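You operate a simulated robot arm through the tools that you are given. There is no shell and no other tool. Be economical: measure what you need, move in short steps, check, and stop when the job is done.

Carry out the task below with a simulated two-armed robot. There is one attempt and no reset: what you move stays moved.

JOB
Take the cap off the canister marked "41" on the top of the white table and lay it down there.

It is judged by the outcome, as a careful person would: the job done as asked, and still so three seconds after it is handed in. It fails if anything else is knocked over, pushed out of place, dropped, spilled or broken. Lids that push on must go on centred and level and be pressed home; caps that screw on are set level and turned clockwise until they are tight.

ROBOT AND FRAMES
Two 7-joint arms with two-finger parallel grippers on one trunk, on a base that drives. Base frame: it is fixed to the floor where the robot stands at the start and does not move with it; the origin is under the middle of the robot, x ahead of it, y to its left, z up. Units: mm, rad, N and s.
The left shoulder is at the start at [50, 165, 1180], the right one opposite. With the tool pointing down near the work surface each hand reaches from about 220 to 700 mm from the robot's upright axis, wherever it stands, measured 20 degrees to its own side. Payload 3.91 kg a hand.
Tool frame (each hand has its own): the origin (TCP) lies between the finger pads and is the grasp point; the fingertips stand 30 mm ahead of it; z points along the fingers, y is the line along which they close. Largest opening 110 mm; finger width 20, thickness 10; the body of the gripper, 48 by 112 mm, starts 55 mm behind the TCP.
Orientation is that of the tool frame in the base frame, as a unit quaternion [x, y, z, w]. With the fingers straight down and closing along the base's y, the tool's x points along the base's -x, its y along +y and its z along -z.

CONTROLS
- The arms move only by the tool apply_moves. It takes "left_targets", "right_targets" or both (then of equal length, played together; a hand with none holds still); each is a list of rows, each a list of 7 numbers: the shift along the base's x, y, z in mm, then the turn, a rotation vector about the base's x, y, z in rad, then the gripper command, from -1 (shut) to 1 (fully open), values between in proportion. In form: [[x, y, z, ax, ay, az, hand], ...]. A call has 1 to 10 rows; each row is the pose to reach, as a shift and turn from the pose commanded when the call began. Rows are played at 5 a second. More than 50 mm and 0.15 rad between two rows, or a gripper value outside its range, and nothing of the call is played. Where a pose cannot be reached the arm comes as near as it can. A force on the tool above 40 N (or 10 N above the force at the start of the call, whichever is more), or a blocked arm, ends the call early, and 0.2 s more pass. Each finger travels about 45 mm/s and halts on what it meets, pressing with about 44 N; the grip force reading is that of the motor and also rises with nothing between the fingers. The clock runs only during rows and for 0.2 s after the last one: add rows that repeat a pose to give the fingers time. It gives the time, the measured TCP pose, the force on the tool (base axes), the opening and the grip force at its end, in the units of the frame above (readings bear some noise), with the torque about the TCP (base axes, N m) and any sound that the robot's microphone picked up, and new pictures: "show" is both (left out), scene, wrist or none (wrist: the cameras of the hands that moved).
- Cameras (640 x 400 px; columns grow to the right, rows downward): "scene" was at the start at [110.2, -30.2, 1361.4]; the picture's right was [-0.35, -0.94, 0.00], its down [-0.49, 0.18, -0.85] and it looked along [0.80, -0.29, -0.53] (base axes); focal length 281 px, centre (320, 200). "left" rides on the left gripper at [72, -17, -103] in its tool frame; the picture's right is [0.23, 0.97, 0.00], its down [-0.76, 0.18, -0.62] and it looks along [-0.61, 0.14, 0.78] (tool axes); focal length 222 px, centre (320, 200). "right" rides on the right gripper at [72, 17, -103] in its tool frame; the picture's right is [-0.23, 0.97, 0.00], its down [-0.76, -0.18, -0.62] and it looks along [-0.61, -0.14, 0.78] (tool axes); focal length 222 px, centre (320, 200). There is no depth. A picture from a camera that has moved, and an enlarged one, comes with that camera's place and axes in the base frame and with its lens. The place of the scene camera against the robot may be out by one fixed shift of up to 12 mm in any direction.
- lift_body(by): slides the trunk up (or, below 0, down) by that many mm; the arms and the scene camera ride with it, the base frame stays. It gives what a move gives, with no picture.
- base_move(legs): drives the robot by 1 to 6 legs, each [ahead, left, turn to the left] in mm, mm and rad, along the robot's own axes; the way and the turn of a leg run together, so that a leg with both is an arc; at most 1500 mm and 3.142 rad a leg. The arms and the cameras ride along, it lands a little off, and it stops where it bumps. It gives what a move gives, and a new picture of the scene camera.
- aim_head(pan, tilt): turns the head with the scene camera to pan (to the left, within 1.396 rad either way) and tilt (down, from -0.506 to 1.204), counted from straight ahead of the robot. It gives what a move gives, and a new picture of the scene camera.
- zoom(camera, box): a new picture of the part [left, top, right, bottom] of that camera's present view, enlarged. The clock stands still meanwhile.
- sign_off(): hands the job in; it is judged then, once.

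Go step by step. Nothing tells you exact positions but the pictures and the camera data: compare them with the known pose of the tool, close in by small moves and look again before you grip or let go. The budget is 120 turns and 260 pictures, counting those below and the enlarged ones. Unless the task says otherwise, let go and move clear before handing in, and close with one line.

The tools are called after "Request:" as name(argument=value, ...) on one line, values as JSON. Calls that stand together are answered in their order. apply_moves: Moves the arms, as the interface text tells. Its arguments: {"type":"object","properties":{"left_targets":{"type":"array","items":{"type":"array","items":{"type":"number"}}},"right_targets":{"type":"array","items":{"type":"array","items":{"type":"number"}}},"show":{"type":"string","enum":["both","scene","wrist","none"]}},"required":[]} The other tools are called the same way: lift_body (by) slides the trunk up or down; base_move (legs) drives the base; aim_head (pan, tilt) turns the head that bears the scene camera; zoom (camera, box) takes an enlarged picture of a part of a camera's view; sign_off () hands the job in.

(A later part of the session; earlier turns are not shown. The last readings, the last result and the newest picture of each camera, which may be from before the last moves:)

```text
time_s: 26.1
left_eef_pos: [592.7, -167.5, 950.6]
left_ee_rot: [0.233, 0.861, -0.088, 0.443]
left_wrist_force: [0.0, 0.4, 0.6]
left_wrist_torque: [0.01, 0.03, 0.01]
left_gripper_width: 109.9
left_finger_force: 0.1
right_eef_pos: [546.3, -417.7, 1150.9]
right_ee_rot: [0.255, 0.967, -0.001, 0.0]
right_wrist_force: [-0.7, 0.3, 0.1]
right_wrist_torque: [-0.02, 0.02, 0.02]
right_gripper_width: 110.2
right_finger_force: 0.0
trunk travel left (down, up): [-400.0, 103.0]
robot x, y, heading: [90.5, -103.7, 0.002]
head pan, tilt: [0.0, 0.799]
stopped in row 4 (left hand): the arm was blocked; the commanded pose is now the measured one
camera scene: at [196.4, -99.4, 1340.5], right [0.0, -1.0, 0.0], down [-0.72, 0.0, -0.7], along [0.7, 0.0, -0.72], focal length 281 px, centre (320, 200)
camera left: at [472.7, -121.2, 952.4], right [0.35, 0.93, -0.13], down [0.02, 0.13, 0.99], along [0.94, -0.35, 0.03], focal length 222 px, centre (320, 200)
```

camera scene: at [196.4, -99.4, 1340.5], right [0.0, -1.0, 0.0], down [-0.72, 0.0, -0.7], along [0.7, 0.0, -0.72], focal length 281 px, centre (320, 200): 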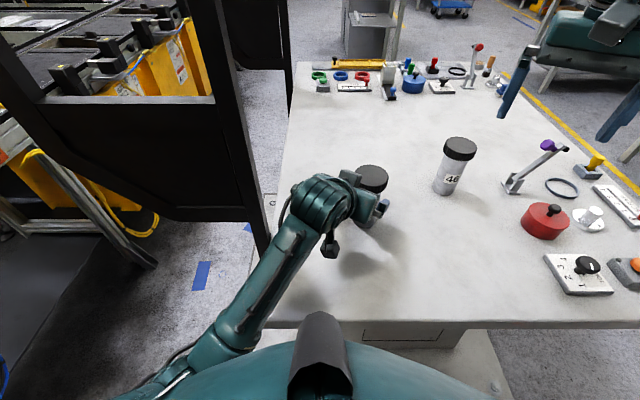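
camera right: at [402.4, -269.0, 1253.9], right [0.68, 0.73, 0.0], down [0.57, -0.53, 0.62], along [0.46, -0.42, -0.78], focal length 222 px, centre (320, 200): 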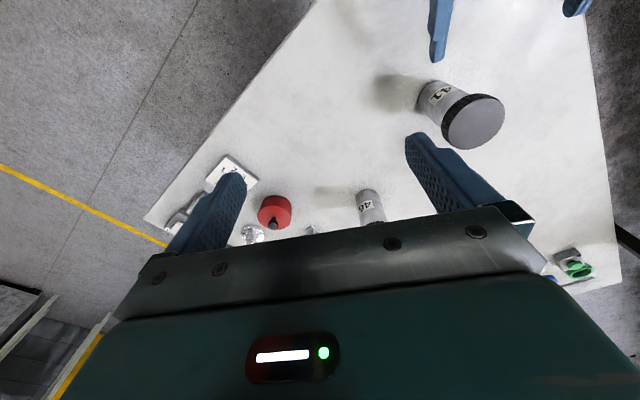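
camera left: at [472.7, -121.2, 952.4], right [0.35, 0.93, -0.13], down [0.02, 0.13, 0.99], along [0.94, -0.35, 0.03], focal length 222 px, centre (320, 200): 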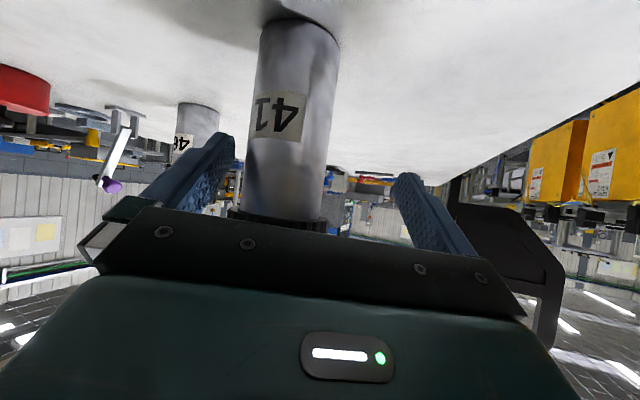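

The elbow is jammed against the robot's body, and one finger is now only a few mm from the cap. The safest release is to drive the base straight back, which draws the fingers away from the canister, and then raise the hand.

Request:
base_move(legs=[[-70, 0, 0]])

Request:
apply_moves(left_targets=[[0, 0, 25, 0, 0, 0, 1], [0, 0, 60, 0, 0, 0, 1], [0, 0, 100, 0, 0, 0, 1], [0, 0, 140, 0, 0, 0, 1], [0, 0, 140, 0, 0, 0, 1]])

```text
time_s: 27.1
left_eef_pos: [520.7, -167.8, 949.4]
left_ee_rot: [0.232, 0.861, -0.089, 0.443]
left_wrist_force: [0.0, -0.2, -0.4]
left_wrist_torque: [-0.03, -0.03, 0.02]
left_gripper_width: 110.1
left_finger_force: 0.1
right_eef_pos: [477.3, -419.0, 1152.4]
right_ee_rot: [0.256, 0.967, -0.001, 0.0]
right_wrist_force: [0.0, 0.6, 0.5]
right_wrist_torque: [0.01, -0.01, 0.02]
right_gripper_width: 109.9
right_finger_force: 0.1
trunk travel left (down, up): [-400.0, 103.0]
robot x, y, heading: [22.4, -100.8, 0.001]
head pan, tilt: [0.0, 0.799]
camera scene: at [125.9, -99.5, 1340.6], right [0.0, -1.0, 0.0], down [-0.72, 0.0, -0.7], along [0.7, 0.0, -0.72], focal length 281 px, centre (320, 200)
```

scene: 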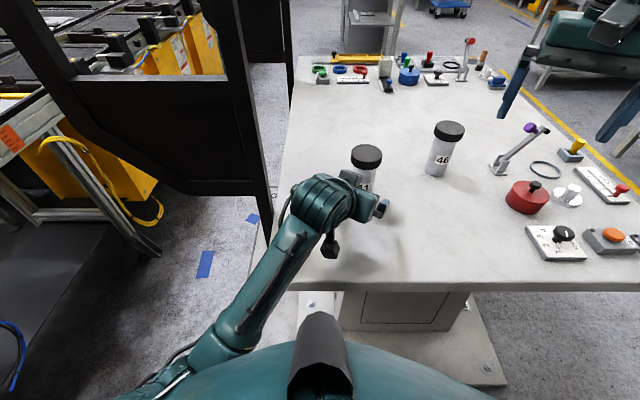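

```text
time_s: 28.3
left_eef_pos: [522.2, -166.2, 1089.3]
left_ee_rot: [0.234, 0.862, -0.09, 0.441]
left_wrist_force: [-0.2, -0.1, 1.2]
left_wrist_torque: [-0.02, 0.03, 0.01]
left_gripper_width: 110.0
left_finger_force: 0.1
right_eef_pos: [478.0, -419.1, 1150.6]
right_ee_rot: [0.255, 0.967, -0.001, 0.0]
right_wrist_force: [-0.2, 0.4, 0.0]
right_wrist_torque: [0.0, 0.01, -0.01]
right_gripper_width: 109.9
right_finger_force: 0.0
trunk travel left (down, up): [-400.0, 103.0]
robot x, y, heading: [17.7, -102.4, 0.002]
head pan, tilt: [0.0, 0.799]
camera scene: at [126.8, -99.5, 1340.5], right [0.0, -1.0, 0.0], down [-0.72, 0.0, -0.7], along [0.7, 0.0, -0.72], focal length 281 px, centre (320, 200)
camera left: at [402.8, -121.1, 1092.5], right [0.36, 0.93, -0.13], down [0.02, 0.13, 0.99], along [0.93, -0.35, 0.03], focal length 222 px, centre (320, 200)
```

scene: 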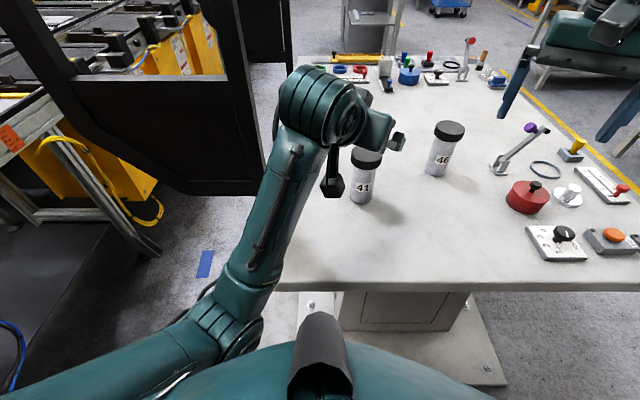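
left: 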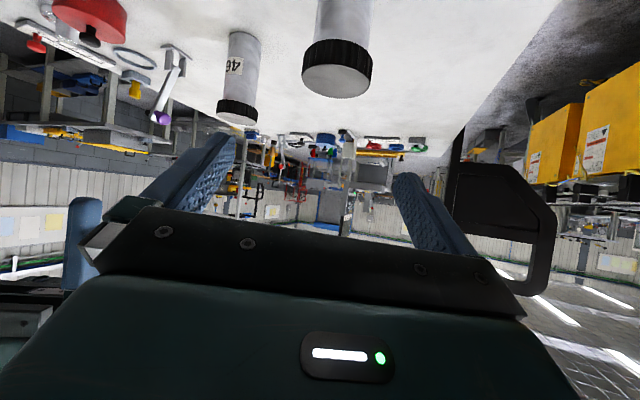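

Canister 41 still stands where it was. I'll reset the left arm to its starting posture to free the elbow, then put the base at a better compromise position.

Request:
apply_moves(left_targets=[[-11, 6, 13, 0.023, 0.116, 0.061, 1], [-22, 12, 26, 0.046, 0.233, 0.122, 1], [-33, 18, 39, 0.069, 0.349, 0.184, 1], [-44, 24, 52, 0.093, 0.466, 0.245, 1], [-55, 30, 65, 0.116, 0.582, 0.306, 1], [-66, 36, 78, 0.139, 0.698, 0.367, 1], [-77, 42, 91, 0.162, 0.815, 0.429, 1], [-88, 48, 103, 0.185, 0.931, 0.49, 1], [-88, 48, 103, 0.185, 0.931, 0.49, 1]], show="none")

Request:
base_move(legs=[[0, 62, 0], [62, 0, 0]])

```text
time_s: 30.3
left_eef_pos: [432.8, -118.5, 1192.7]
left_ee_rot: [-0.001, 1.0, -0.001, -0.002]
left_wrist_force: [-0.2, -0.4, 0.2]
left_wrist_torque: [-0.01, 0.01, -0.03]
left_gripper_width: 109.8
left_finger_force: 0.0
left hand out of reach, approached as far as the arm can: row 3, 4
right_eef_pos: [478.5, -417.5, 1150.5]
right_ee_rot: [0.256, 0.967, -0.001, 0.0]
right_wrist_force: [0.4, 0.2, 0.1]
right_wrist_torque: [0.02, -0.01, 0.0]
right_gripper_width: 110.0
right_finger_force: 0.0
trunk travel left (down, up): [-400.0, 103.0]
robot x, y, heading: [23.4, -99.6, 0.002]
head pan, tilt: [0.0, 0.799]
```

```text
time_s: 31.8
left_eef_pos: [495.4, -55.8, 1191.5]
left_ee_rot: [-0.001, 1.0, -0.002, -0.001]
left_wrist_force: [0.3, -0.2, 0.1]
left_wrist_torque: [0.03, 0.04, -0.01]
left_gripper_width: 110.1
left_finger_force: 0.1
right_eef_pos: [539.6, -356.2, 1151.0]
right_ee_rot: [0.255, 0.967, -0.001, 0.0]
right_wrist_force: [1.4, -0.4, 0.2]
right_wrist_torque: [-0.03, 0.01, 0.0]
right_gripper_width: 109.8
right_finger_force: 0.0
trunk travel left (down, up): [-400.0, 103.0]
robot x, y, heading: [81.1, -39.2, 0.001]
head pan, tilt: [0.0, 0.799]
camera scene: at [188.7, -37.3, 1340.4], right [0.0, -1.0, 0.0], down [-0.72, 0.0, -0.7], along [0.7, 0.0, -0.72], focal length 281 px, centre (320, 200)
```

scene: 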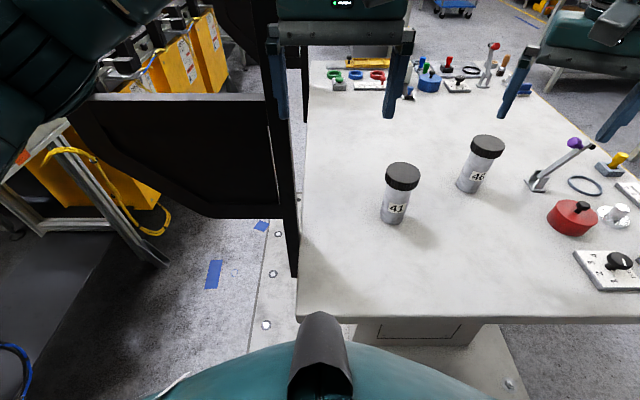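

The left arm's elbow is back up and out, and the robot is at (81, -39). Before bringing the left hand in, I'll test whether the right hand now reaches over the cap.

Request:
apply_moves(right_targets=[[15, 40, -22, 0, 0, 0, 1], [31, 80, -45, 0, 0, 0, 1], [47, 120, -68, 0, 0, 0, 1], [62, 160, -90, 0, 0, 0, 1], [62, 160, -120, 0, 0, 0, 1], [62, 160, -120, 0, 0, 0, 1]])

```text
time_s: 33.2
left_eef_pos: [494.4, -55.6, 1192.1]
left_ee_rot: [-0.002, 1.0, -0.002, -0.001]
left_wrist_force: [0.2, 1.1, 0.3]
left_wrist_torque: [0.0, 0.03, 0.0]
left_gripper_width: 110.2
left_finger_force: 0.0
right_eef_pos: [587.2, -209.3, 1033.9]
right_ee_rot: [0.257, 0.967, 0.0, 0.0]
right_wrist_force: [0.0, 0.3, -0.2]
right_wrist_torque: [-0.01, -0.04, 0.02]
right_gripper_width: 110.0
right_finger_force: 0.2
right hand out of reach, approached as far as the arm can: row 4, 5, 6
trunk travel left (down, up): [-400.0, 103.0]
robot x, y, heading: [79.6, -40.3, -0.002]
head pan, tilt: [0.0, 0.799]
camera scene: at [187.6, -37.2, 1340.5], right [0.0, -1.0, 0.0], down [-0.72, 0.0, -0.7], along [0.7, 0.0, -0.72], focal length 281 px, centre (320, 200)
camera right: at [532.4, -160.1, 1137.2], right [0.68, 0.73, 0.0], down [0.57, -0.53, 0.62], along [0.46, -0.42, -0.78], focal length 222 px, centre (320, 200)
```

scene: 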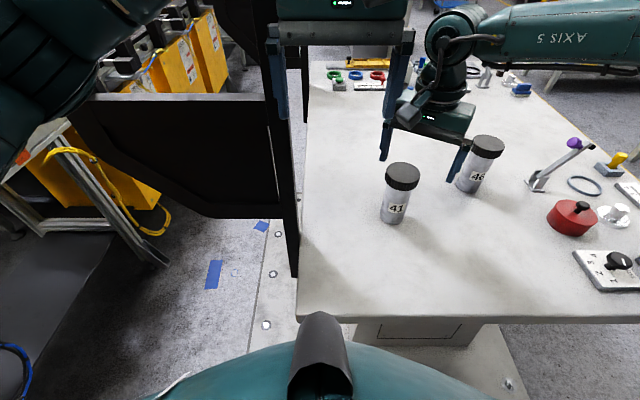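
right: 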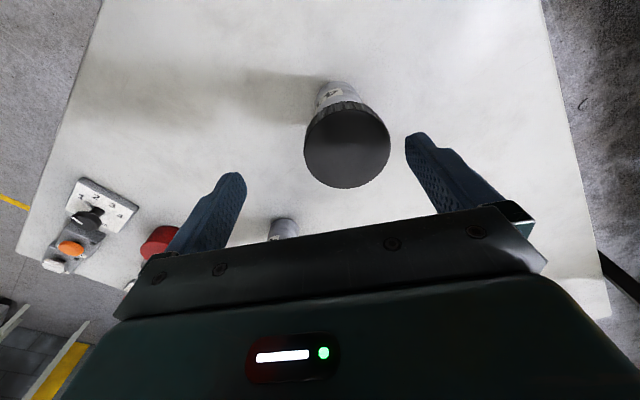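

The reach is shorter across the body, so the canister should sit more to the robot's right. I'll raise the right hand, shift the base 60 mm left and test again.

Request:
apply_moves(right_targets=[[-10, -20, 40, 0, 0, 0, 1], [-20, -40, 80, 0, 0, 0, 1], [-20, -60, 80, 0, 0, 0, 1]], show="none")

Request:
base_move(legs=[[0, 62, 0]])

```text
time_s: 34.0
left_eef_pos: [495.3, -56.4, 1193.1]
left_ee_rot: [0.0, 1.0, 0.0, 0.0]
left_wrist_force: [0.1, -0.5, -0.9]
left_wrist_torque: [-0.02, 0.03, -0.01]
left_gripper_width: 109.9
left_finger_force: 0.1
right_eef_pos: [566.6, -270.6, 1114.5]
right_ee_rot: [0.255, 0.967, 0.0, -0.002]
right_wrist_force: [-0.9, -0.6, 0.2]
right_wrist_torque: [-0.01, 0.0, 0.02]
right_gripper_width: 109.8
right_finger_force: 0.1
trunk travel left (down, up): [-400.0, 103.0]
robot x, y, heading: [82.1, -36.3, 0.001]
head pan, tilt: [0.0, 0.799]
```

```text
time_s: 35.0
left_eef_pos: [494.4, -11.8, 1192.5]
left_ee_rot: [0.009, 1.0, -0.009, 0.002]
left_wrist_force: [-0.2, -0.3, 0.1]
left_wrist_torque: [0.0, -0.01, 0.0]
left_gripper_width: 109.9
left_finger_force: 0.1
right_eef_pos: [566.8, -221.8, 1115.9]
right_ee_rot: [0.255, 0.967, 0.0, 0.0]
right_wrist_force: [-0.1, -0.4, 0.4]
right_wrist_torque: [0.03, 0.02, 0.0]
right_gripper_width: 109.8
right_finger_force: 0.1
trunk travel left (down, up): [-400.0, 103.0]
robot x, y, heading: [80.9, 10.4, -0.001]
head pan, tilt: [0.0, 0.799]
stopped in leg 1: the force on the tool passed its limit (the readings are from after the stop); the commanded pose is now the measured one
camera scene: at [187.5, 11.7, 1340.5], right [0.0, -1.0, 0.0], down [-0.72, 0.0, -0.7], along [0.7, 0.0, -0.72], focal length 281 px, centre (320, 200)
```

scene: 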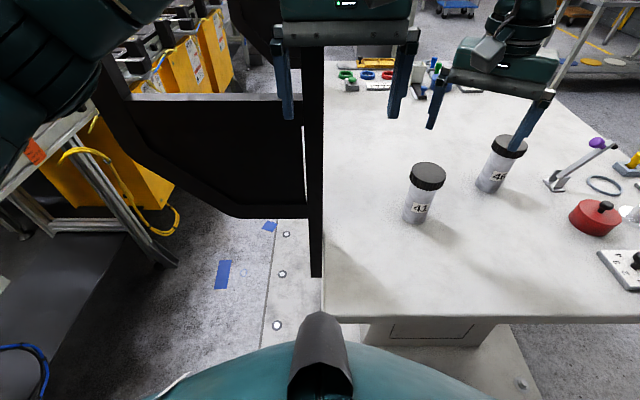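

The left hand touched the black panel and the drive stopped at y=10, which is enough. I'll draw the left hand away from the panel and test the right hand's reach over the cap.

Request:
apply_moves(left_targets=[[-8, -6, 0, 0, 0, 0, 1], [-15, -12, 0, 0, 0, 0, 1], [-25, -18, 0, 0, 0, 0, 1], [-25, -25, 0, 0, 0, 0, 1]], right_targets=[[10, 6, -20, 0, 0, 0, 1], [20, 13, -40, 0, 0, 0, 1], [35, 26, -60, 0, 0, 0, 1], [35, 26, -80, 0, 0, 0, 1]])

```text
time_s: 36.0
left_eef_pos: [469.2, -37.1, 1192.8]
left_ee_rot: [0.009, 1.0, -0.009, 0.002]
left_wrist_force: [-0.1, -0.5, 0.4]
left_wrist_torque: [-0.02, 0.0, -0.02]
left_gripper_width: 109.8
left_finger_force: 0.0
right_eef_pos: [602.4, -195.0, 1035.4]
right_ee_rot: [0.255, 0.967, -0.001, 0.0]
right_wrist_force: [0.1, 0.4, 0.0]
right_wrist_torque: [-0.01, 0.0, -0.02]
right_gripper_width: 109.9
right_finger_force: 0.0
trunk travel left (down, up): [-400.0, 103.0]
robot x, y, heading: [81.2, 10.5, 0.0]
head pan, tilt: [0.0, 0.799]
camera scene: at [187.5, 11.6, 1340.5], right [0.0, -1.0, 0.0], down [-0.72, 0.0, -0.7], along [0.7, 0.0, -0.72], focal length 281 px, centre (320, 200)
camera right: at [546.6, -145.8, 1138.1], right [0.68, 0.73, 0.0], down [0.57, -0.53, 0.62], along [0.46, -0.42, -0.78], focal length 222 px, centre (320, 200)
camera left: at [395.6, -52.0, 1296.6], right [-0.21, 0.98, -0.02], down [0.76, 0.18, 0.62], along [0.61, 0.12, -0.78], focal length 222 px, centre (320, 200)
```

scene: 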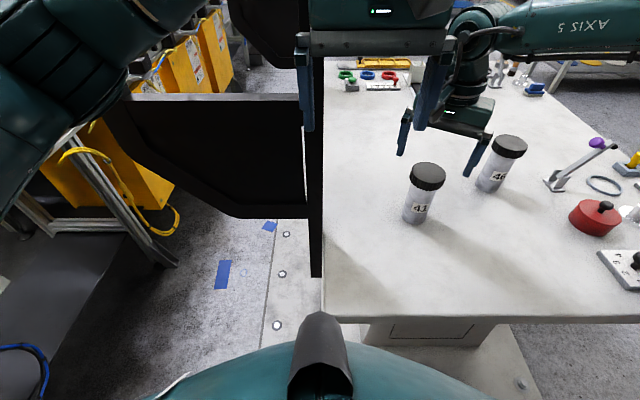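
right: 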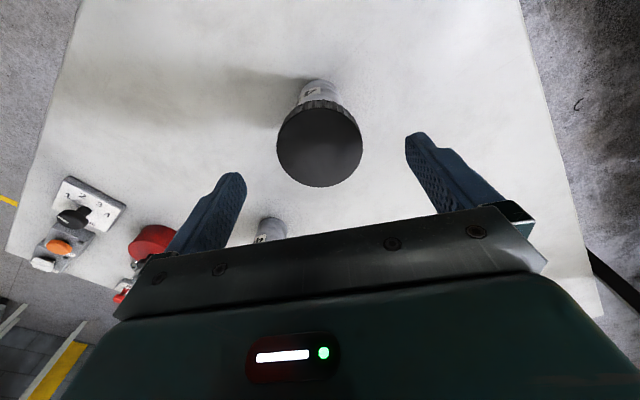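
left: 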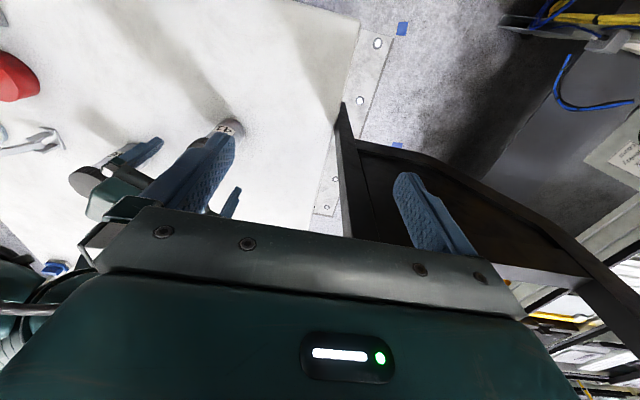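

The right hand reaches the cap with room to spare (cap centre about (600, -194)). Now I'll park the right hand aside and bring the left hand, tilted, to a standoff close to the canister but above it.

Request:
apply_moves(left_targets=[[0, 0, 0, 0, 0, 0, 1], [0, -5, 0, 0, 0, 0, 1], [8, -20, -17, -0.026, -0.118, -0.05, 1], [17, -36, -34, -0.052, -0.236, -0.1, 1], [25, -52, -51, -0.078, -0.354, -0.151, 1], [34, -68, -68, -0.105, -0.472, -0.201, 1], [43, -84, -85, -0.131, -0.59, -0.251, 1], [52, -99, -102, -0.157, -0.708, -0.301, 1], [60, -114, -120, -0.183, -0.826, -0.352, 1], [69, -128, -133, -0.209, -0.944, -0.402, 1]], right_targets=[[0, -5, 40, 0, 0, 0, 1], [-5, -40, 70, 0, 0, 0, 1], [-15, -75, 100, 0, 0, 0, 1], [-30, -110, 115, 0, 0, 0, 1], [-50, -140, 115, 0, 0, 0, 1], [-62, -160, 115, 0, 0, 0, 1], [-62, -180, 115, 0, 0, 0, 1], [-62, -200, 115, 0, 0, 0, 1], [-62, -200, 115, 0, 0, 0, 1], [-62, -200, 115, 0, 0, 0, 1]], show="scene")

Request:
zoom(camera="left", box=[0, 0, 640, 400])

```text
time_s: 38.2
left_eef_pos: [537.8, -166.8, 1059.8]
left_ee_rot: [0.203, 0.862, -0.104, 0.453]
left_wrist_force: [-0.2, 1.0, 0.9]
left_wrist_torque: [0.0, 0.03, -0.02]
left_gripper_width: 109.9
left_finger_force: 0.1
right_eef_pos: [539.5, -395.3, 1149.7]
right_ee_rot: [0.256, 0.967, 0.0, -0.001]
right_wrist_force: [0.1, -0.3, -0.2]
right_wrist_torque: [0.0, -0.02, 0.01]
right_gripper_width: 110.0
right_finger_force: 0.1
trunk travel left (down, up): [-400.0, 103.0]
robot x, y, heading: [83.7, 14.0, 0.002]
head pan, tilt: [0.0, 0.799]
camera scene: at [187.8, 11.7, 1340.5], right [0.0, -1.0, 0.0], down [-0.72, 0.0, -0.7], along [0.7, 0.0, -0.72], focal length 281 px, centre (320, 200)
```

scene: 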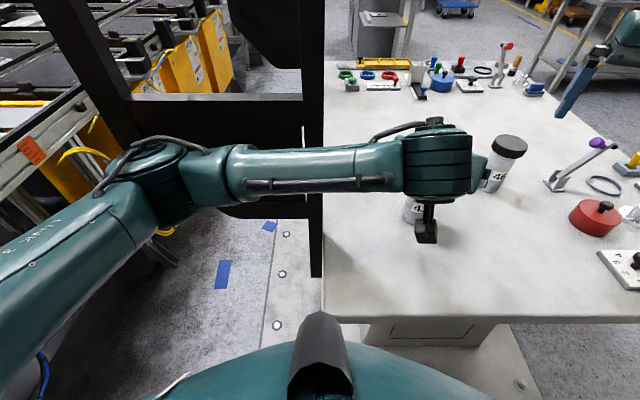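

```text
1.00 times, centred on (320, 200) of left
camera zoom: at [417.6, -124.8, 1059.9], right [0.32, 0.93, -0.18], down [0.01, 0.19, 0.98], along [0.95, -0.31, 0.05], focal length 222 px, centre (320, 200)
```

zoom: 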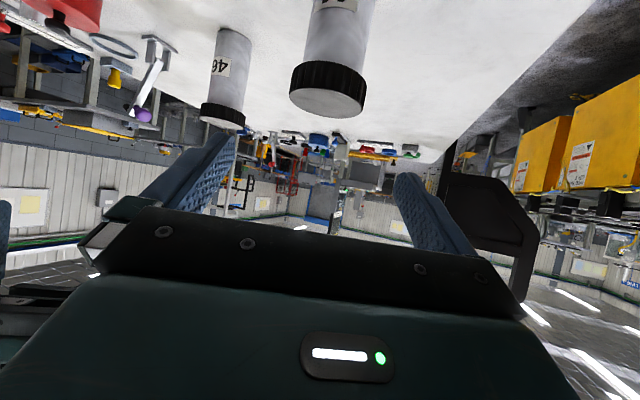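

The cap is centred ahead at (602, -194) and the elbow is out on the good side. I'll descend to body height.

Request:
apply_moves(left_targets=[[0, 0, -25, 0, 0, 0, 1], [0, 0, -50, 0, 0, 0, 1], [0, 0, -80, 0, 0, 0, 1], [0, 0, -110, 0, 0, 0, 1], [0, 0, -140, 0, 0, 0, 1], [0, 0, -161, 0, 0, 0, 1], [0, 0, -161, 0, 0, 0, 1]])

```text
time_s: 39.8
left_eef_pos: [538.7, -164.5, 899.8]
left_ee_rot: [0.203, 0.862, -0.104, 0.452]
left_wrist_force: [0.7, 0.2, -0.1]
left_wrist_torque: [0.0, 0.01, 0.0]
left_gripper_width: 110.0
left_finger_force: 0.0
right_eef_pos: [538.7, -394.0, 1150.5]
right_ee_rot: [0.256, 0.967, -0.001, 0.0]
right_wrist_force: [0.0, -0.4, 1.1]
right_wrist_torque: [0.01, 0.0, -0.01]
right_gripper_width: 110.1
right_finger_force: 0.1
trunk travel left (down, up): [-400.0, 103.0]
robot x, y, heading: [82.4, 9.6, -0.002]
head pan, tilt: [0.0, 0.799]
camera scene: at [187.6, 11.8, 1340.5], right [0.0, -1.0, 0.0], down [-0.72, 0.0, -0.7], along [0.7, 0.0, -0.72], focal length 281 px, centre (320, 200)
camera left: at [417.6, -125.0, 899.0], right [0.32, 0.93, -0.18], down [0.01, 0.19, 0.98], along [0.95, -0.31, 0.05], focal length 222 px, centre (320, 200)
```

scene: 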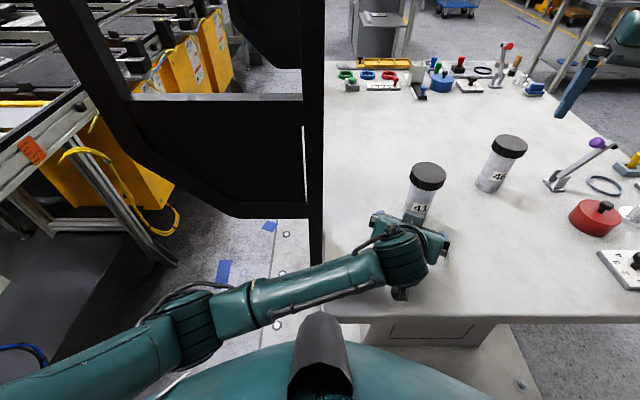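
left: 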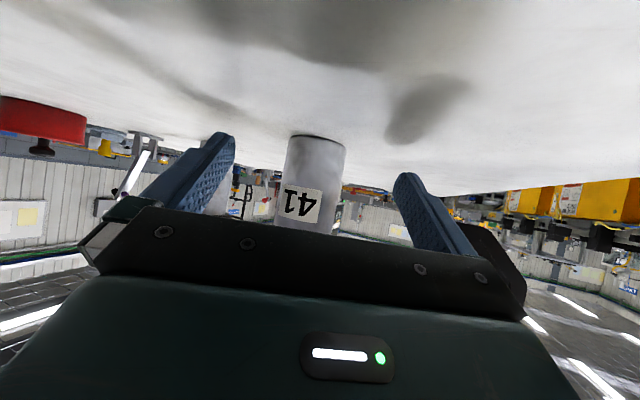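

The descent was clean and the canister is centred. I'll advance 60 mm and narrow the fingers.

Request:
apply_moves(left_targets=[[14, -7, 0, 0, 0, 0, 1], [28, -14, 0, 0, 0, 0, 1], [42, -21, 0, 0, 0, 0, 1], [55, -27, 0, 0, 0, 0, 1], [55, -27, 0, 0, 0, 0, 0.4], [55, -27, 0, 0, 0, 0, 0.1], [55, -27, 0, 0, 0, 0, 0.1], [55, -27, 0, 0, 0, 0, 0.1]])

```text
time_s: 41.6
left_eef_pos: [592.9, -192.0, 899.5]
left_ee_rot: [0.203, 0.862, -0.104, 0.452]
left_wrist_force: [-0.7, -0.3, 1.0]
left_wrist_torque: [-0.03, -0.03, -0.01]
left_gripper_width: 60.8
left_finger_force: 0.1
right_eef_pos: [539.4, -394.4, 1150.6]
right_ee_rot: [0.256, 0.967, 0.0, -0.001]
right_wrist_force: [0.0, 0.5, -0.1]
right_wrist_torque: [0.02, -0.02, 0.01]
right_gripper_width: 109.7
right_finger_force: 0.0
trunk travel left (down, up): [-400.0, 103.0]
robot x, y, heading: [81.2, 9.7, -0.002]
head pan, tilt: [0.0, 0.799]
camera scene: at [187.6, 11.8, 1340.5], right [0.0, -1.0, 0.0], down [-0.72, 0.0, -0.7], along [0.7, 0.0, -0.72], focal length 281 px, centre (320, 200)
camera left: at [472.3, -152.0, 899.2], right [0.32, 0.93, -0.18], down [0.01, 0.19, 0.98], along [0.95, -0.31, 0.05], focal length 222 px, centre (320, 200)
```

scene: 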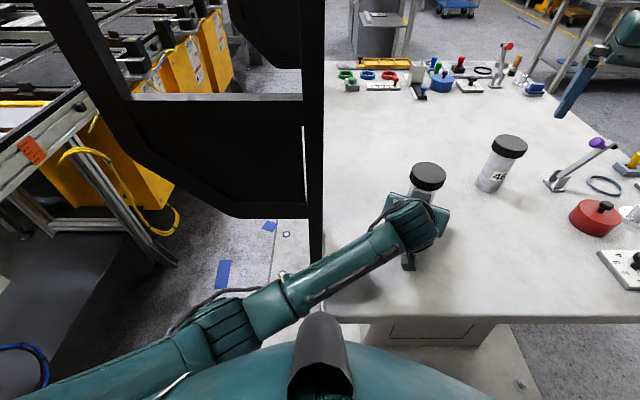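
left: 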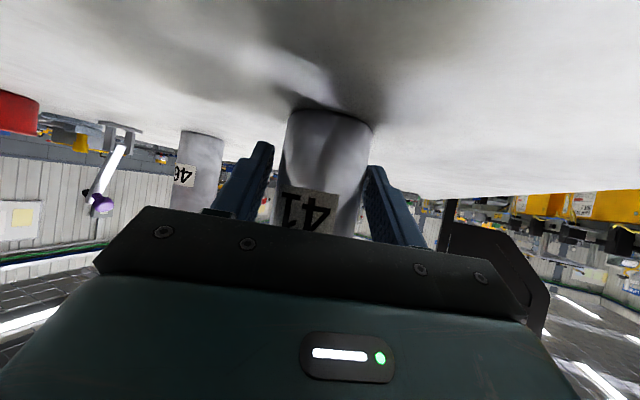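

The body sits about 3 mm toward one finger; I'll centre the hand and clamp it while bringing the right hand above the cap, turned clockwise to leave room for an anticlockwise stroke.

Request:
apply_moves(left_targets=[[1.5, 2.7, 0, 0, 0, 0, 0.1], [1.5, 2.7, 0, 0, 0, 0, -0.1], [1.5, 2.7, 0, 0, 0, 0, -0.4], [1.5, 2.7, 0, 0, 0, 0, -0.4], [1.5, 2.7, 0, 0, 0, 0, -0.4], [1.5, 2.7, 0, 0, 0, 0, -0.4], [1.5, 2.7, 0, 0, 0, 0, -0.4]], right_targets=[[10, 35, 0, 0, 0, -0.1, 1], [20, 70, 0, 0, 0, -0.2, 1], [31, 105, -20, 0, 0, -0.3, 1], [42, 140, -45, 0, 0, -0.4, 1], [52, 170, -70, 0, 0, -0.48, 1], [62, 199, -90, 0, 0, -0.48, 1], [62, 199, -90, 0, 0, -0.48, 1]])

```text
time_s: 43.2
left_eef_pos: [595.2, -189.1, 898.9]
left_ee_rot: [0.203, 0.862, -0.104, 0.452]
left_wrist_force: [1.1, -0.3, 1.6]
left_wrist_torque: [-0.12, 0.05, 0.06]
left_gripper_width: 47.6
left_finger_force: 43.7
right_eef_pos: [602.9, -194.3, 1060.7]
right_ee_rot: [0.478, 0.878, -0.002, 0.0]
right_wrist_force: [-0.1, 0.6, -0.5]
right_wrist_torque: [0.01, 0.04, 0.03]
right_gripper_width: 110.0
right_finger_force: 0.1
trunk travel left (down, up): [-400.0, 103.0]
robot x, y, heading: [81.4, 11.0, 0.0]
head pan, tilt: [0.0, 0.799]
camera scene: at [187.5, 11.8, 1340.5], right [0.0, -1.0, 0.0], down [-0.72, 0.0, -0.7], along [0.7, 0.0, -0.72], focal length 281 px, centre (320, 200)
camera right: at [577.7, -125.3, 1162.8], right [0.94, 0.34, 0.0], down [0.26, -0.73, 0.62], along [0.21, -0.59, -0.78], focal length 222 px, centre (320, 200)
camera left: at [474.0, -149.3, 899.4], right [0.32, 0.93, -0.18], down [0.01, 0.19, 0.98], along [0.95, -0.31, 0.05], focal length 222 px, centre (320, 200)
```

scene: 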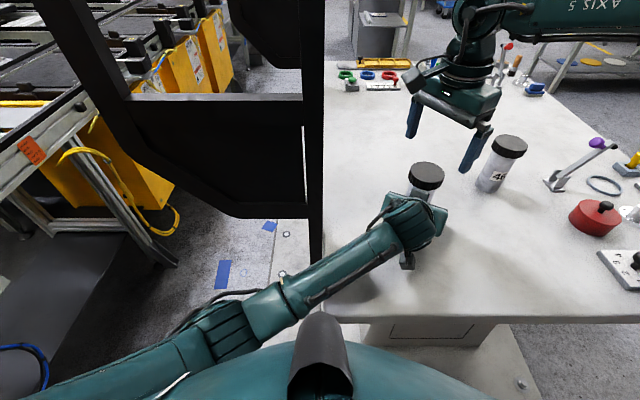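
right: 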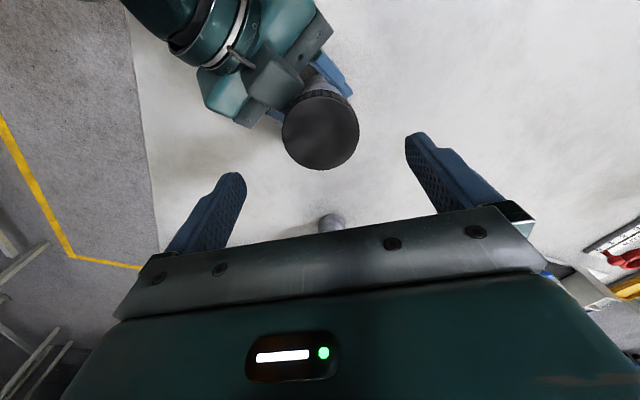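
left: 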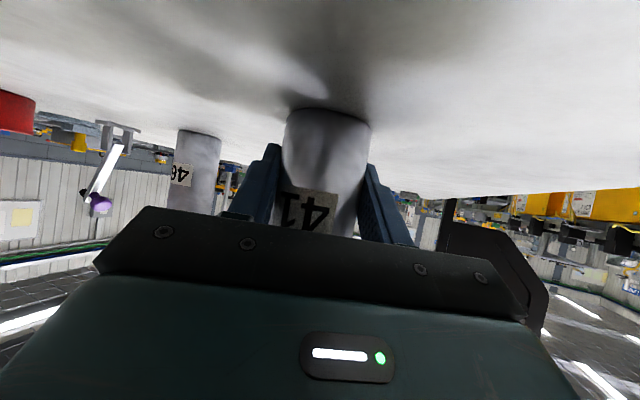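

The body is clamped and the cap centre is (601, -192). I'll lower the open right hand over the cap, fingertips staying above the left gripper, and look.

Request:
apply_moves(right_targets=[[-1, 1, -20, 0, 0, 0, 1], [-2, 2, -40, 0, 0, 0, 1], [-2, 2, -60, 0, 0, 0, 1], [-2, 2, -60, 0, 0, 0, 1]])

Request:
zoom(camera="scene", box=[340, 60, 540, 260])

```text
time_s: 44.2
left_eef_pos: [594.4, -189.5, 899.7]
left_ee_rot: [0.203, 0.863, -0.104, 0.451]
left_wrist_force: [1.9, -0.1, 1.8]
left_wrist_torque: [-0.09, 0.01, 0.04]
left_gripper_width: 47.9
left_finger_force: 43.6
right_eef_pos: [598.9, -193.3, 1001.3]
right_ee_rot: [0.478, 0.879, -0.001, 0.001]
right_wrist_force: [0.5, -0.4, 0.4]
right_wrist_torque: [-0.01, -0.02, -0.01]
right_gripper_width: 110.1
right_finger_force: 0.1
trunk travel left (down, up): [-400.0, 103.0]
robot x, y, heading: [78.4, 6.2, 0.0]
head pan, tilt: [0.0, 0.799]
camera scene: at [187.5, 11.9, 1340.5], right [0.0, -1.0, 0.0], down [-0.72, 0.0, -0.7], along [0.7, 0.0, -0.72], focal length 281 px, centre (320, 200)
camera right: at [574.7, -124.1, 1103.6], right [0.94, 0.34, 0.0], down [0.27, -0.73, 0.62], along [0.21, -0.59, -0.78], focal length 222 px, centre (320, 200)
```

scene: 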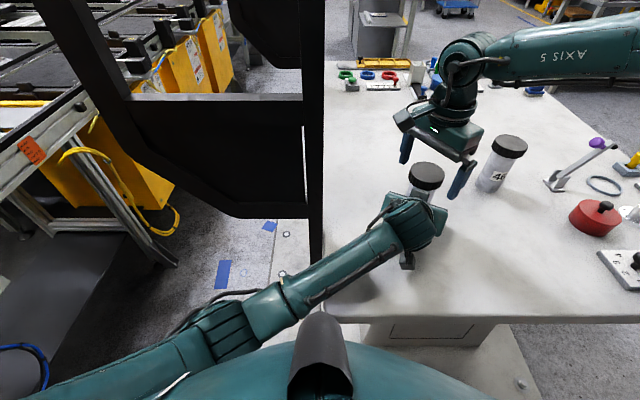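
right: 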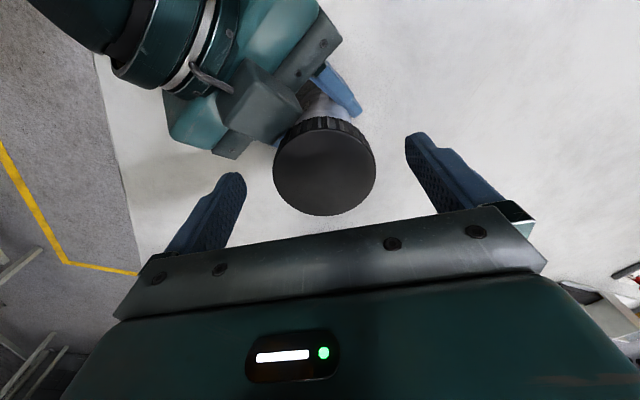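

```text
2.00 times, centred on (440, 160) of scene
camera zoom: at [187.5, 11.9, 1340.5], right [0.0, -1.0, 0.0], down [-0.72, 0.0, -0.7], along [0.7, 0.0, -0.72], focal length 562 px, centre (80, 280)
```

zoom: 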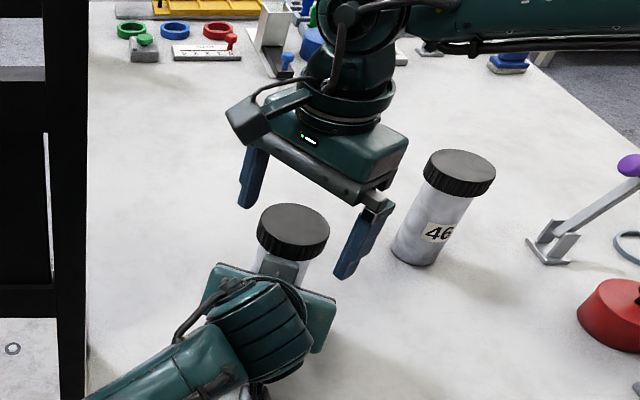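

The fingers straddle the cap evenly, with clearance to the left gripper. I'll drop 6 mm more and close on the cap.

Request:
apply_moves(right_targets=[[1, 2, -6, 0, 0, 0, 1], [1, 2, -6, 0, 0, 0, 0.3], [1, 2, -6, 0, 0, 0, 0.2], [1, 2, -6, 0, 0, 0, 0], [1, 2, -6, 0, 0, 0, -0.2], [1, 2, -6, 0, 0, 0, -0.2]])

```text
time_s: 45.6
left_eef_pos: [595.0, -190.1, 900.0]
left_ee_rot: [0.203, 0.863, -0.104, 0.452]
left_wrist_force: [-1.4, 0.7, 4.2]
left_wrist_torque: [-0.06, -0.25, 0.04]
left_gripper_width: 47.8
left_finger_force: 44.0
right_eef_pos: [601.3, -192.3, 995.3]
right_ee_rot: [0.477, 0.879, 0.0, 0.001]
right_wrist_force: [2.9, 0.0, -1.2]
right_wrist_torque: [0.04, -0.06, 0.0]
right_gripper_width: 62.8
right_finger_force: 43.6
trunk travel left (down, up): [-400.0, 103.0]
robot x, y, heading: [77.3, 13.1, 0.002]
head pan, tilt: [0.0, 0.799]
camera scene: at [187.6, 12.1, 1340.5], right [0.0, -1.0, 0.0], down [-0.72, 0.0, -0.7], along [0.7, 0.0, -0.72], focal length 281 px, centre (320, 200)
camera right: at [576.0, -122.3, 1097.4], right [0.94, 0.34, 0.0], down [0.26, -0.73, 0.62], along [0.21, -0.59, -0.78], focal length 222 px, centre (320, 200)
```

scene: 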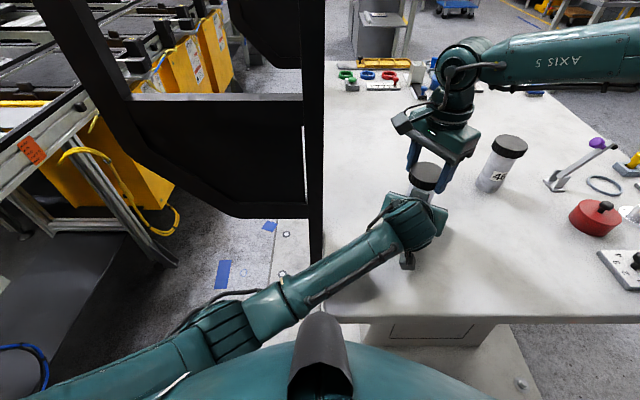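
right: 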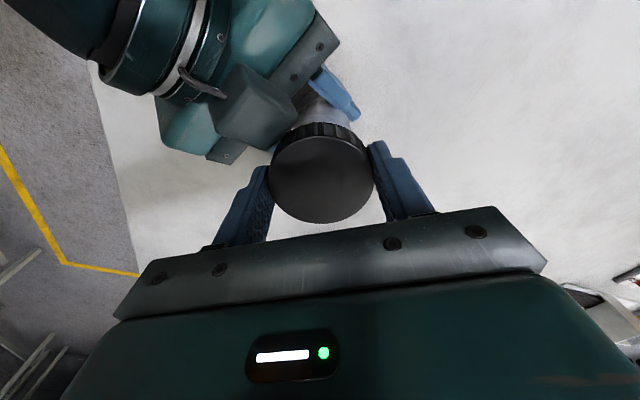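

The cap is gripped at 62.8 mm. I'll start turning it anticlockwise and watch the torques.

Request:
apply_moves(right_targets=[[0, 0, 0, 0, 0, 0.1, -0.2], [0, 0, 0, 0, 0, 0.2, -0.2], [0, 0, 0, 0, 0, 0.3, -0.2], [0, 0, 0, 0, 0, 0.4, -0.2]])

```text
time_s: 46.6
left_eef_pos: [593.8, -188.9, 899.5]
left_ee_rot: [0.203, 0.863, -0.104, 0.451]
left_wrist_force: [1.7, 0.0, 2.7]
left_wrist_torque: [-0.53, 0.25, 0.09]
left_gripper_width: 47.8
left_finger_force: 43.8
right_eef_pos: [600.3, -192.6, 995.1]
right_ee_rot: [0.292, 0.956, -0.002, 0.0]
right_wrist_force: [-0.8, -2.8, 2.5]
right_wrist_torque: [0.01, -0.11, 0.01]
right_gripper_width: 62.7
right_finger_force: 44.4
trunk travel left (down, up): [-400.0, 103.0]
robot x, y, heading: [78.5, 11.3, -0.005]
head pan, tilt: [0.0, 0.799]
camera scene: at [187.3, 11.8, 1340.6], right [0.0, -1.0, 0.0], down [-0.72, 0.0, -0.7], along [0.7, 0.0, -0.72], focal length 281 px, centre (320, 200)
camera right: at [550.0, -138.3, 1097.2], right [0.73, 0.68, 0.0], down [0.53, -0.57, 0.62], along [0.42, -0.46, -0.78], focal length 222 px, centre (320, 200)
```

scene: 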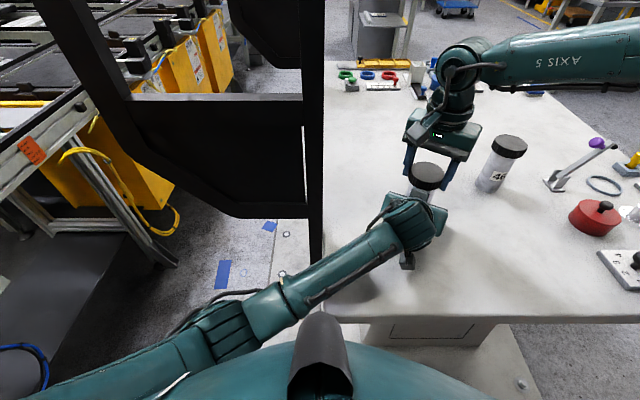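
right: 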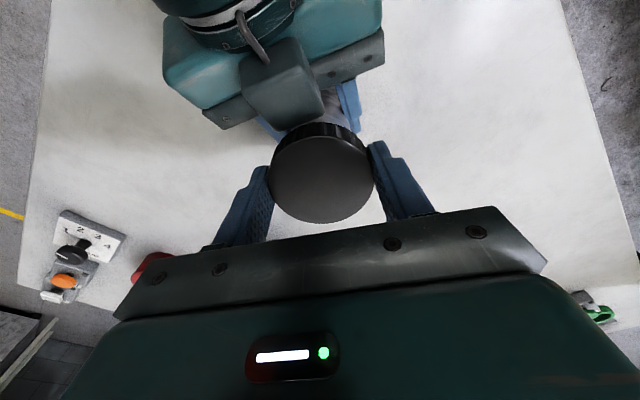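

It turns with almost no torque and the canister stays still. I'll continue the stroke.

Request:
apply_moves(right_targets=[[0, 0, 0, 0, 0, 0.12, -0.2], [0, 0, 0, 0, 0, 0.24, -0.2], [0, 0, 0, 0, 0, 0.36, -0.2], [0, 0, 0, 0, 0, 0.48, -0.2], [0, 0, 0, 0, 0, 0.6, -0.2], [0, 0, 0, 0, 0, 0.72, -0.2], [0, 0, 0, 0, 0, 0.84, -0.2], [0, 0, 0, 0, 0, 0.96, -0.2]])

Request:
zoom(camera="scene", box=[380, 110, 500, 230])

```text
time_s: 48.4
left_eef_pos: [595.8, -188.7, 899.0]
left_ee_rot: [0.204, 0.863, -0.102, 0.451]
left_wrist_force: [-4.6, 15.2, 5.2]
left_wrist_torque: [-0.12, -0.97, 0.98]
left_gripper_width: 48.4
left_finger_force: 44.0
right_eef_pos: [601.1, -191.9, 994.8]
right_ee_rot: [-0.181, 0.984, -0.002, 0.002]
right_wrist_force: [7.2, -13.3, 3.0]
right_wrist_torque: [-0.88, -0.06, -0.93]
right_gripper_width: 62.9
right_finger_force: 43.8
trunk travel left (down, up): [-400.0, 103.0]
robot x, y, heading: [76.2, 13.2, 0.001]
head pan, tilt: [0.0, 0.799]
camera scene: at [187.3, 12.5, 1340.5], right [0.0, -1.0, 0.0], down [-0.72, 0.0, -0.7], along [0.7, 0.0, -0.72], focal length 281 px, centre (320, 200)
camera right: at [527.8, -202.8, 1097.4], right [-0.13, 0.99, 0.0], down [0.77, 0.11, 0.63], along [0.62, 0.08, -0.78], focal length 222 px, centre (320, 200)
```

scene: 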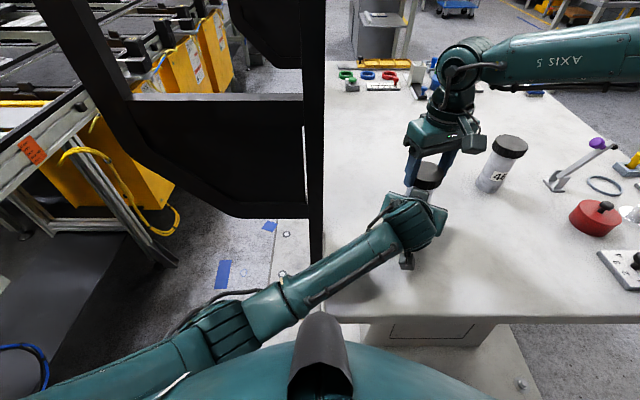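
right: 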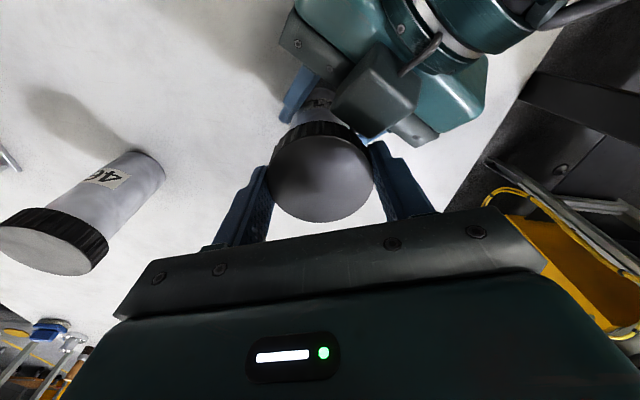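

```text
3.33 times, centred on (440, 170) of scene
camera zoom: at [187.3, 12.5, 1340.5], right [0.0, -1.0, 0.0], down [-0.72, 0.0, -0.7], along [0.7, 0.0, -0.72], focal length 936 px, centre (-80, 300)
```

zoom: 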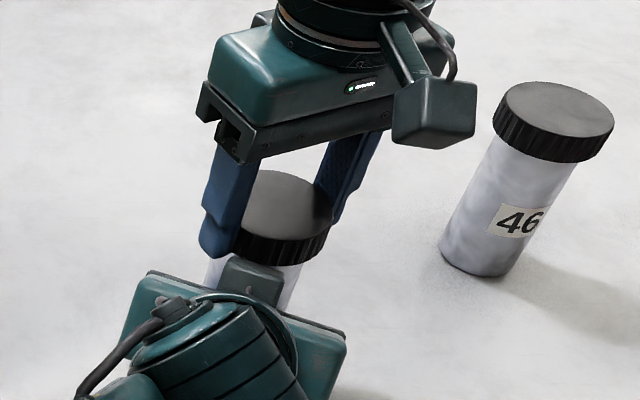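

The cap has turned about 1.36 rad; side force and torque rose near the end of the stroke, probably as the finger neared the left gripper. I'll open slightly, turn back clockwise and regrip.

Request:
apply_moves(right_targets=[[0, 0, 0, 0, 0, 0, 0.1], [0, 0, 0, 0, 0, 0, 0.42], [0, 0, 0, 0, 0, 0, 0.42], [0, 0, 0, 0, 0, -0.13, 0.42], [0, 0, 0, 0, 0, -0.26, 0.42], [0, 0, 0, 0, 0, -0.39, 0.42], [0, 0, 0, 0, 0, -0.52, 0.42], [0, 0, 0, 0, 0, -0.65, 0.42], [0, 0, 0, 0, 0, -0.78, 0.42], [0, 0, 0, 0, 0, -0.91, 0.42]], show="wrist")

Request:
zoom(camera="scene", box=[380, 110, 500, 230])

```text
time_s: 50.6
left_eef_pos: [593.8, -190.2, 900.3]
left_ee_rot: [0.203, 0.863, -0.103, 0.451]
left_wrist_force: [-0.3, -0.7, 0.4]
left_wrist_torque: [-0.04, -0.06, -0.02]
left_gripper_width: 47.8
left_finger_force: 44.0
right_eef_pos: [601.2, -191.5, 994.4]
right_ee_rot: [0.271, 0.963, -0.001, 0.0]
right_wrist_force: [-0.5, 0.6, -0.2]
right_wrist_torque: [-0.04, 0.02, -0.01]
right_gripper_width: 77.8
right_finger_force: 0.0
trunk travel left (down, up): [-400.0, 103.0]
robot x, y, heading: [80.0, 9.7, -0.0]
head pan, tilt: [0.0, 0.799]
camera right: at [547.8, -140.6, 1097.2], right [0.7, 0.71, 0.0], down [0.56, -0.55, 0.62], along [0.44, -0.44, -0.78], focal length 222 px, centre (320, 200)
```

right: 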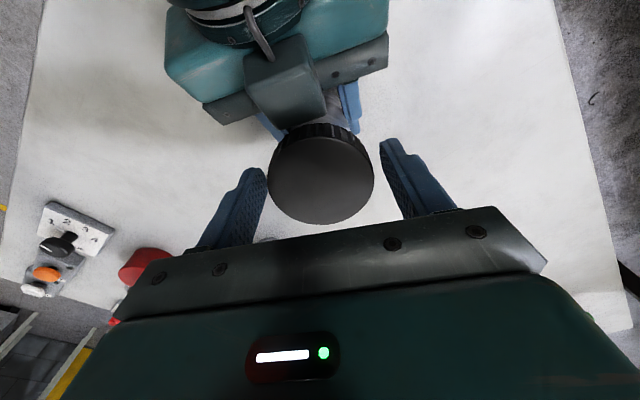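

```text
3.33 times, centred on (440, 170) of scene
camera zoom: at [187.6, 11.7, 1340.5], right [0.0, -1.0, 0.0], down [-0.72, 0.0, -0.7], along [0.7, 0.0, -0.72], focal length 936 px, centre (-80, 300)
```

zoom: 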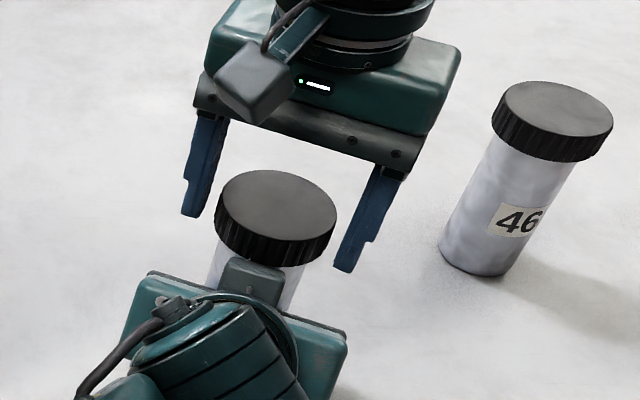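

The cap's image has grown slightly, so it has risen a few mm, as a thread would lift it. I'll turn back a little further, rise 3 mm, regrip and turn again.

Request:
apply_moves(right_targets=[[0, 0, 2, 0, 0, -0.13, 0.42], [0, 0, 3, 0, 0, -0.26, 0.42], [0, 0, 3, 0, 0, -0.36, 0.42], [0, 0, 3, 0, 0, -0.36, 0], [0, 0, 3, 0, 0, -0.36, -0.2], [0, 0, 3, 0, 0, -0.36, -0.2], [0, 0, 3, 0, 0, -0.24, -0.2], [0, 0, 3, 0, 0, -0.12, -0.2], [0, 0, 3, 0, 0, 0, -0.2]], show="wrist")

```text
time_s: 52.6
left_eef_pos: [594.0, -190.5, 899.2]
left_ee_rot: [0.203, 0.863, -0.104, 0.451]
left_wrist_force: [1.3, 0.3, -0.4]
left_wrist_torque: [-0.37, 0.19, 0.0]
left_gripper_width: 47.8
left_finger_force: 43.6
right_eef_pos: [601.6, -193.1, 998.1]
right_ee_rot: [0.269, 0.963, -0.001, -0.001]
right_wrist_force: [-0.9, -1.3, 2.5]
right_wrist_torque: [0.08, -0.08, 0.02]
right_gripper_width: 62.7
right_finger_force: 44.0
trunk travel left (down, up): [-400.0, 103.0]
robot x, y, heading: [79.4, 10.1, -0.003]
head pan, tilt: [0.0, 0.799]
camera right: at [547.3, -140.9, 1100.4], right [0.7, 0.72, 0.0], down [0.56, -0.55, 0.62], along [0.45, -0.44, -0.78], focal length 222 px, centre (320, 200)
```

right: 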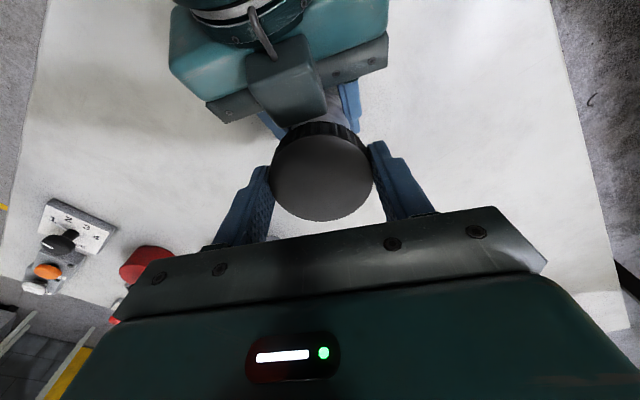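

No resistance so far. I'll turn on, but stop short of where the force rose before.

Request:
apply_moves(right_targets=[[0, 0, 0.5, 0, 0, 0.12, -0.2], [0, 0, 1, 0, 0, 0.24, -0.2], [0, 0, 1.5, 0, 0, 0.36, -0.2], [0, 0, 2, 0, 0, 0.48, -0.2], [0, 0, 2, 0, 0, 0.6, -0.2], [0, 0, 2, 0, 0, 0.68, -0.2]], show="wrist")

```text
time_s: 54.0
left_eef_pos: [595.5, -189.7, 898.1]
left_ee_rot: [0.202, 0.863, -0.102, 0.451]
left_wrist_force: [1.2, 12.2, 1.3]
left_wrist_torque: [-1.31, 0.11, 0.08]
left_gripper_width: 47.8
left_finger_force: 43.9
right_eef_pos: [600.5, -193.2, 998.6]
right_ee_rot: [-0.068, 0.998, -0.001, 0.001]
right_wrist_force: [-0.6, -14.1, -0.2]
right_wrist_torque: [-0.06, -0.02, -0.03]
right_gripper_width: 62.4
right_finger_force: 44.0
trunk travel left (down, up): [-400.0, 103.0]
robot x, y, heading: [79.5, 9.7, 0.005]
head pan, tilt: [0.0, 0.799]
camera right: at [526.7, -186.7, 1101.4], right [0.09, 1.0, 0.0], down [0.78, -0.07, 0.62], along [0.62, -0.06, -0.78], focal length 222 px, centre (320, 200)
```

right: 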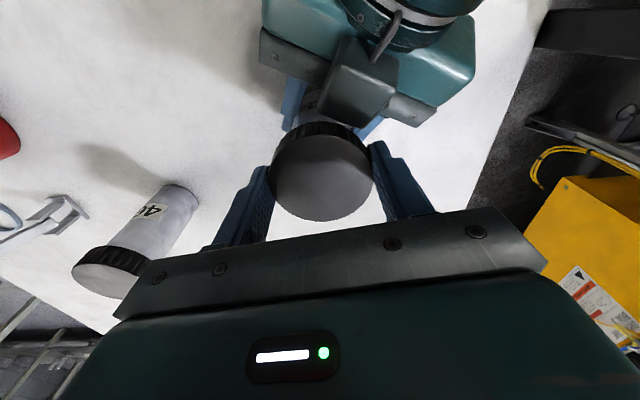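

There is a 14 N sideways load with no torque, so the two hands are slightly off-axis from each other. I'll nudge the right hand in y to see which way relieves it.

Request:
apply_moves(right_targets=[[0, -1.5, 0, 0, 0, 0, -0.2], [0, -1.5, 0, 0, 0, 0, -0.2]], show="none")

```text
time_s: 54.6
left_eef_pos: [594.8, -188.9, 898.9]
left_ee_rot: [0.203, 0.863, -0.103, 0.451]
left_wrist_force: [3.1, 12.9, 2.3]
left_wrist_torque: [-0.72, 0.14, 0.11]
left_gripper_width: 48.0
left_finger_force: 44.2
right_eef_pos: [600.2, -193.6, 999.7]
right_ee_rot: [-0.067, 0.998, -0.001, 0.0]
right_wrist_force: [-3.0, -12.1, -1.7]
right_wrist_torque: [-0.35, 0.01, -0.02]
right_gripper_width: 62.6
right_finger_force: 44.0
trunk travel left (down, up): [-400.0, 103.0]
robot x, y, heading: [81.7, 8.9, 0.004]
head pan, tilt: [0.0, 0.799]
```

That eased it only slightly. I'll nudge a little further and try a gentle 5 mm lift to see whether the cap is free.

Request:
apply_moves(right_targets=[[0, -2, 2, 0, 0, 0, -0.2], [0, -2, 5, 0, 0, 0, -0.2], [0, -2, 5, 0, 0, 0, -0.2]], show="wrist")

```text
time_s: 55.4
left_eef_pos: [595.6, -192.6, 902.7]
left_ee_rot: [0.204, 0.861, -0.106, 0.454]
left_wrist_force: [4.7, 5.0, 17.0]
left_wrist_torque: [-0.09, 0.85, 0.04]
left_gripper_width: 47.6
left_finger_force: 44.1
right_eef_pos: [600.4, -195.4, 1002.6]
right_ee_rot: [-0.067, 0.998, -0.001, -0.002]
right_wrist_force: [-4.5, -5.0, -20.6]
right_wrist_torque: [-0.44, -0.48, 0.02]
right_gripper_width: 62.6
right_finger_force: 44.2
trunk travel left (down, up): [-400.0, 103.0]
robot x, y, heading: [81.3, 10.7, -0.0]
head pan, tilt: [0.0, 0.799]
camera right: at [526.5, -189.1, 1105.5], right [0.09, 1.0, 0.0], down [0.78, -0.07, 0.62], along [0.62, -0.06, -0.78], focal length 222 px, centre (320, 200)
```

right: 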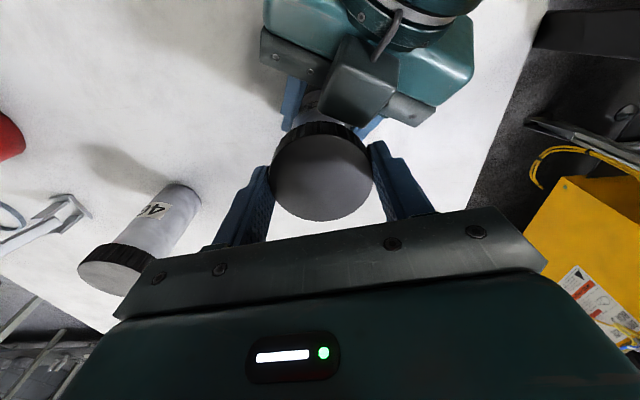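

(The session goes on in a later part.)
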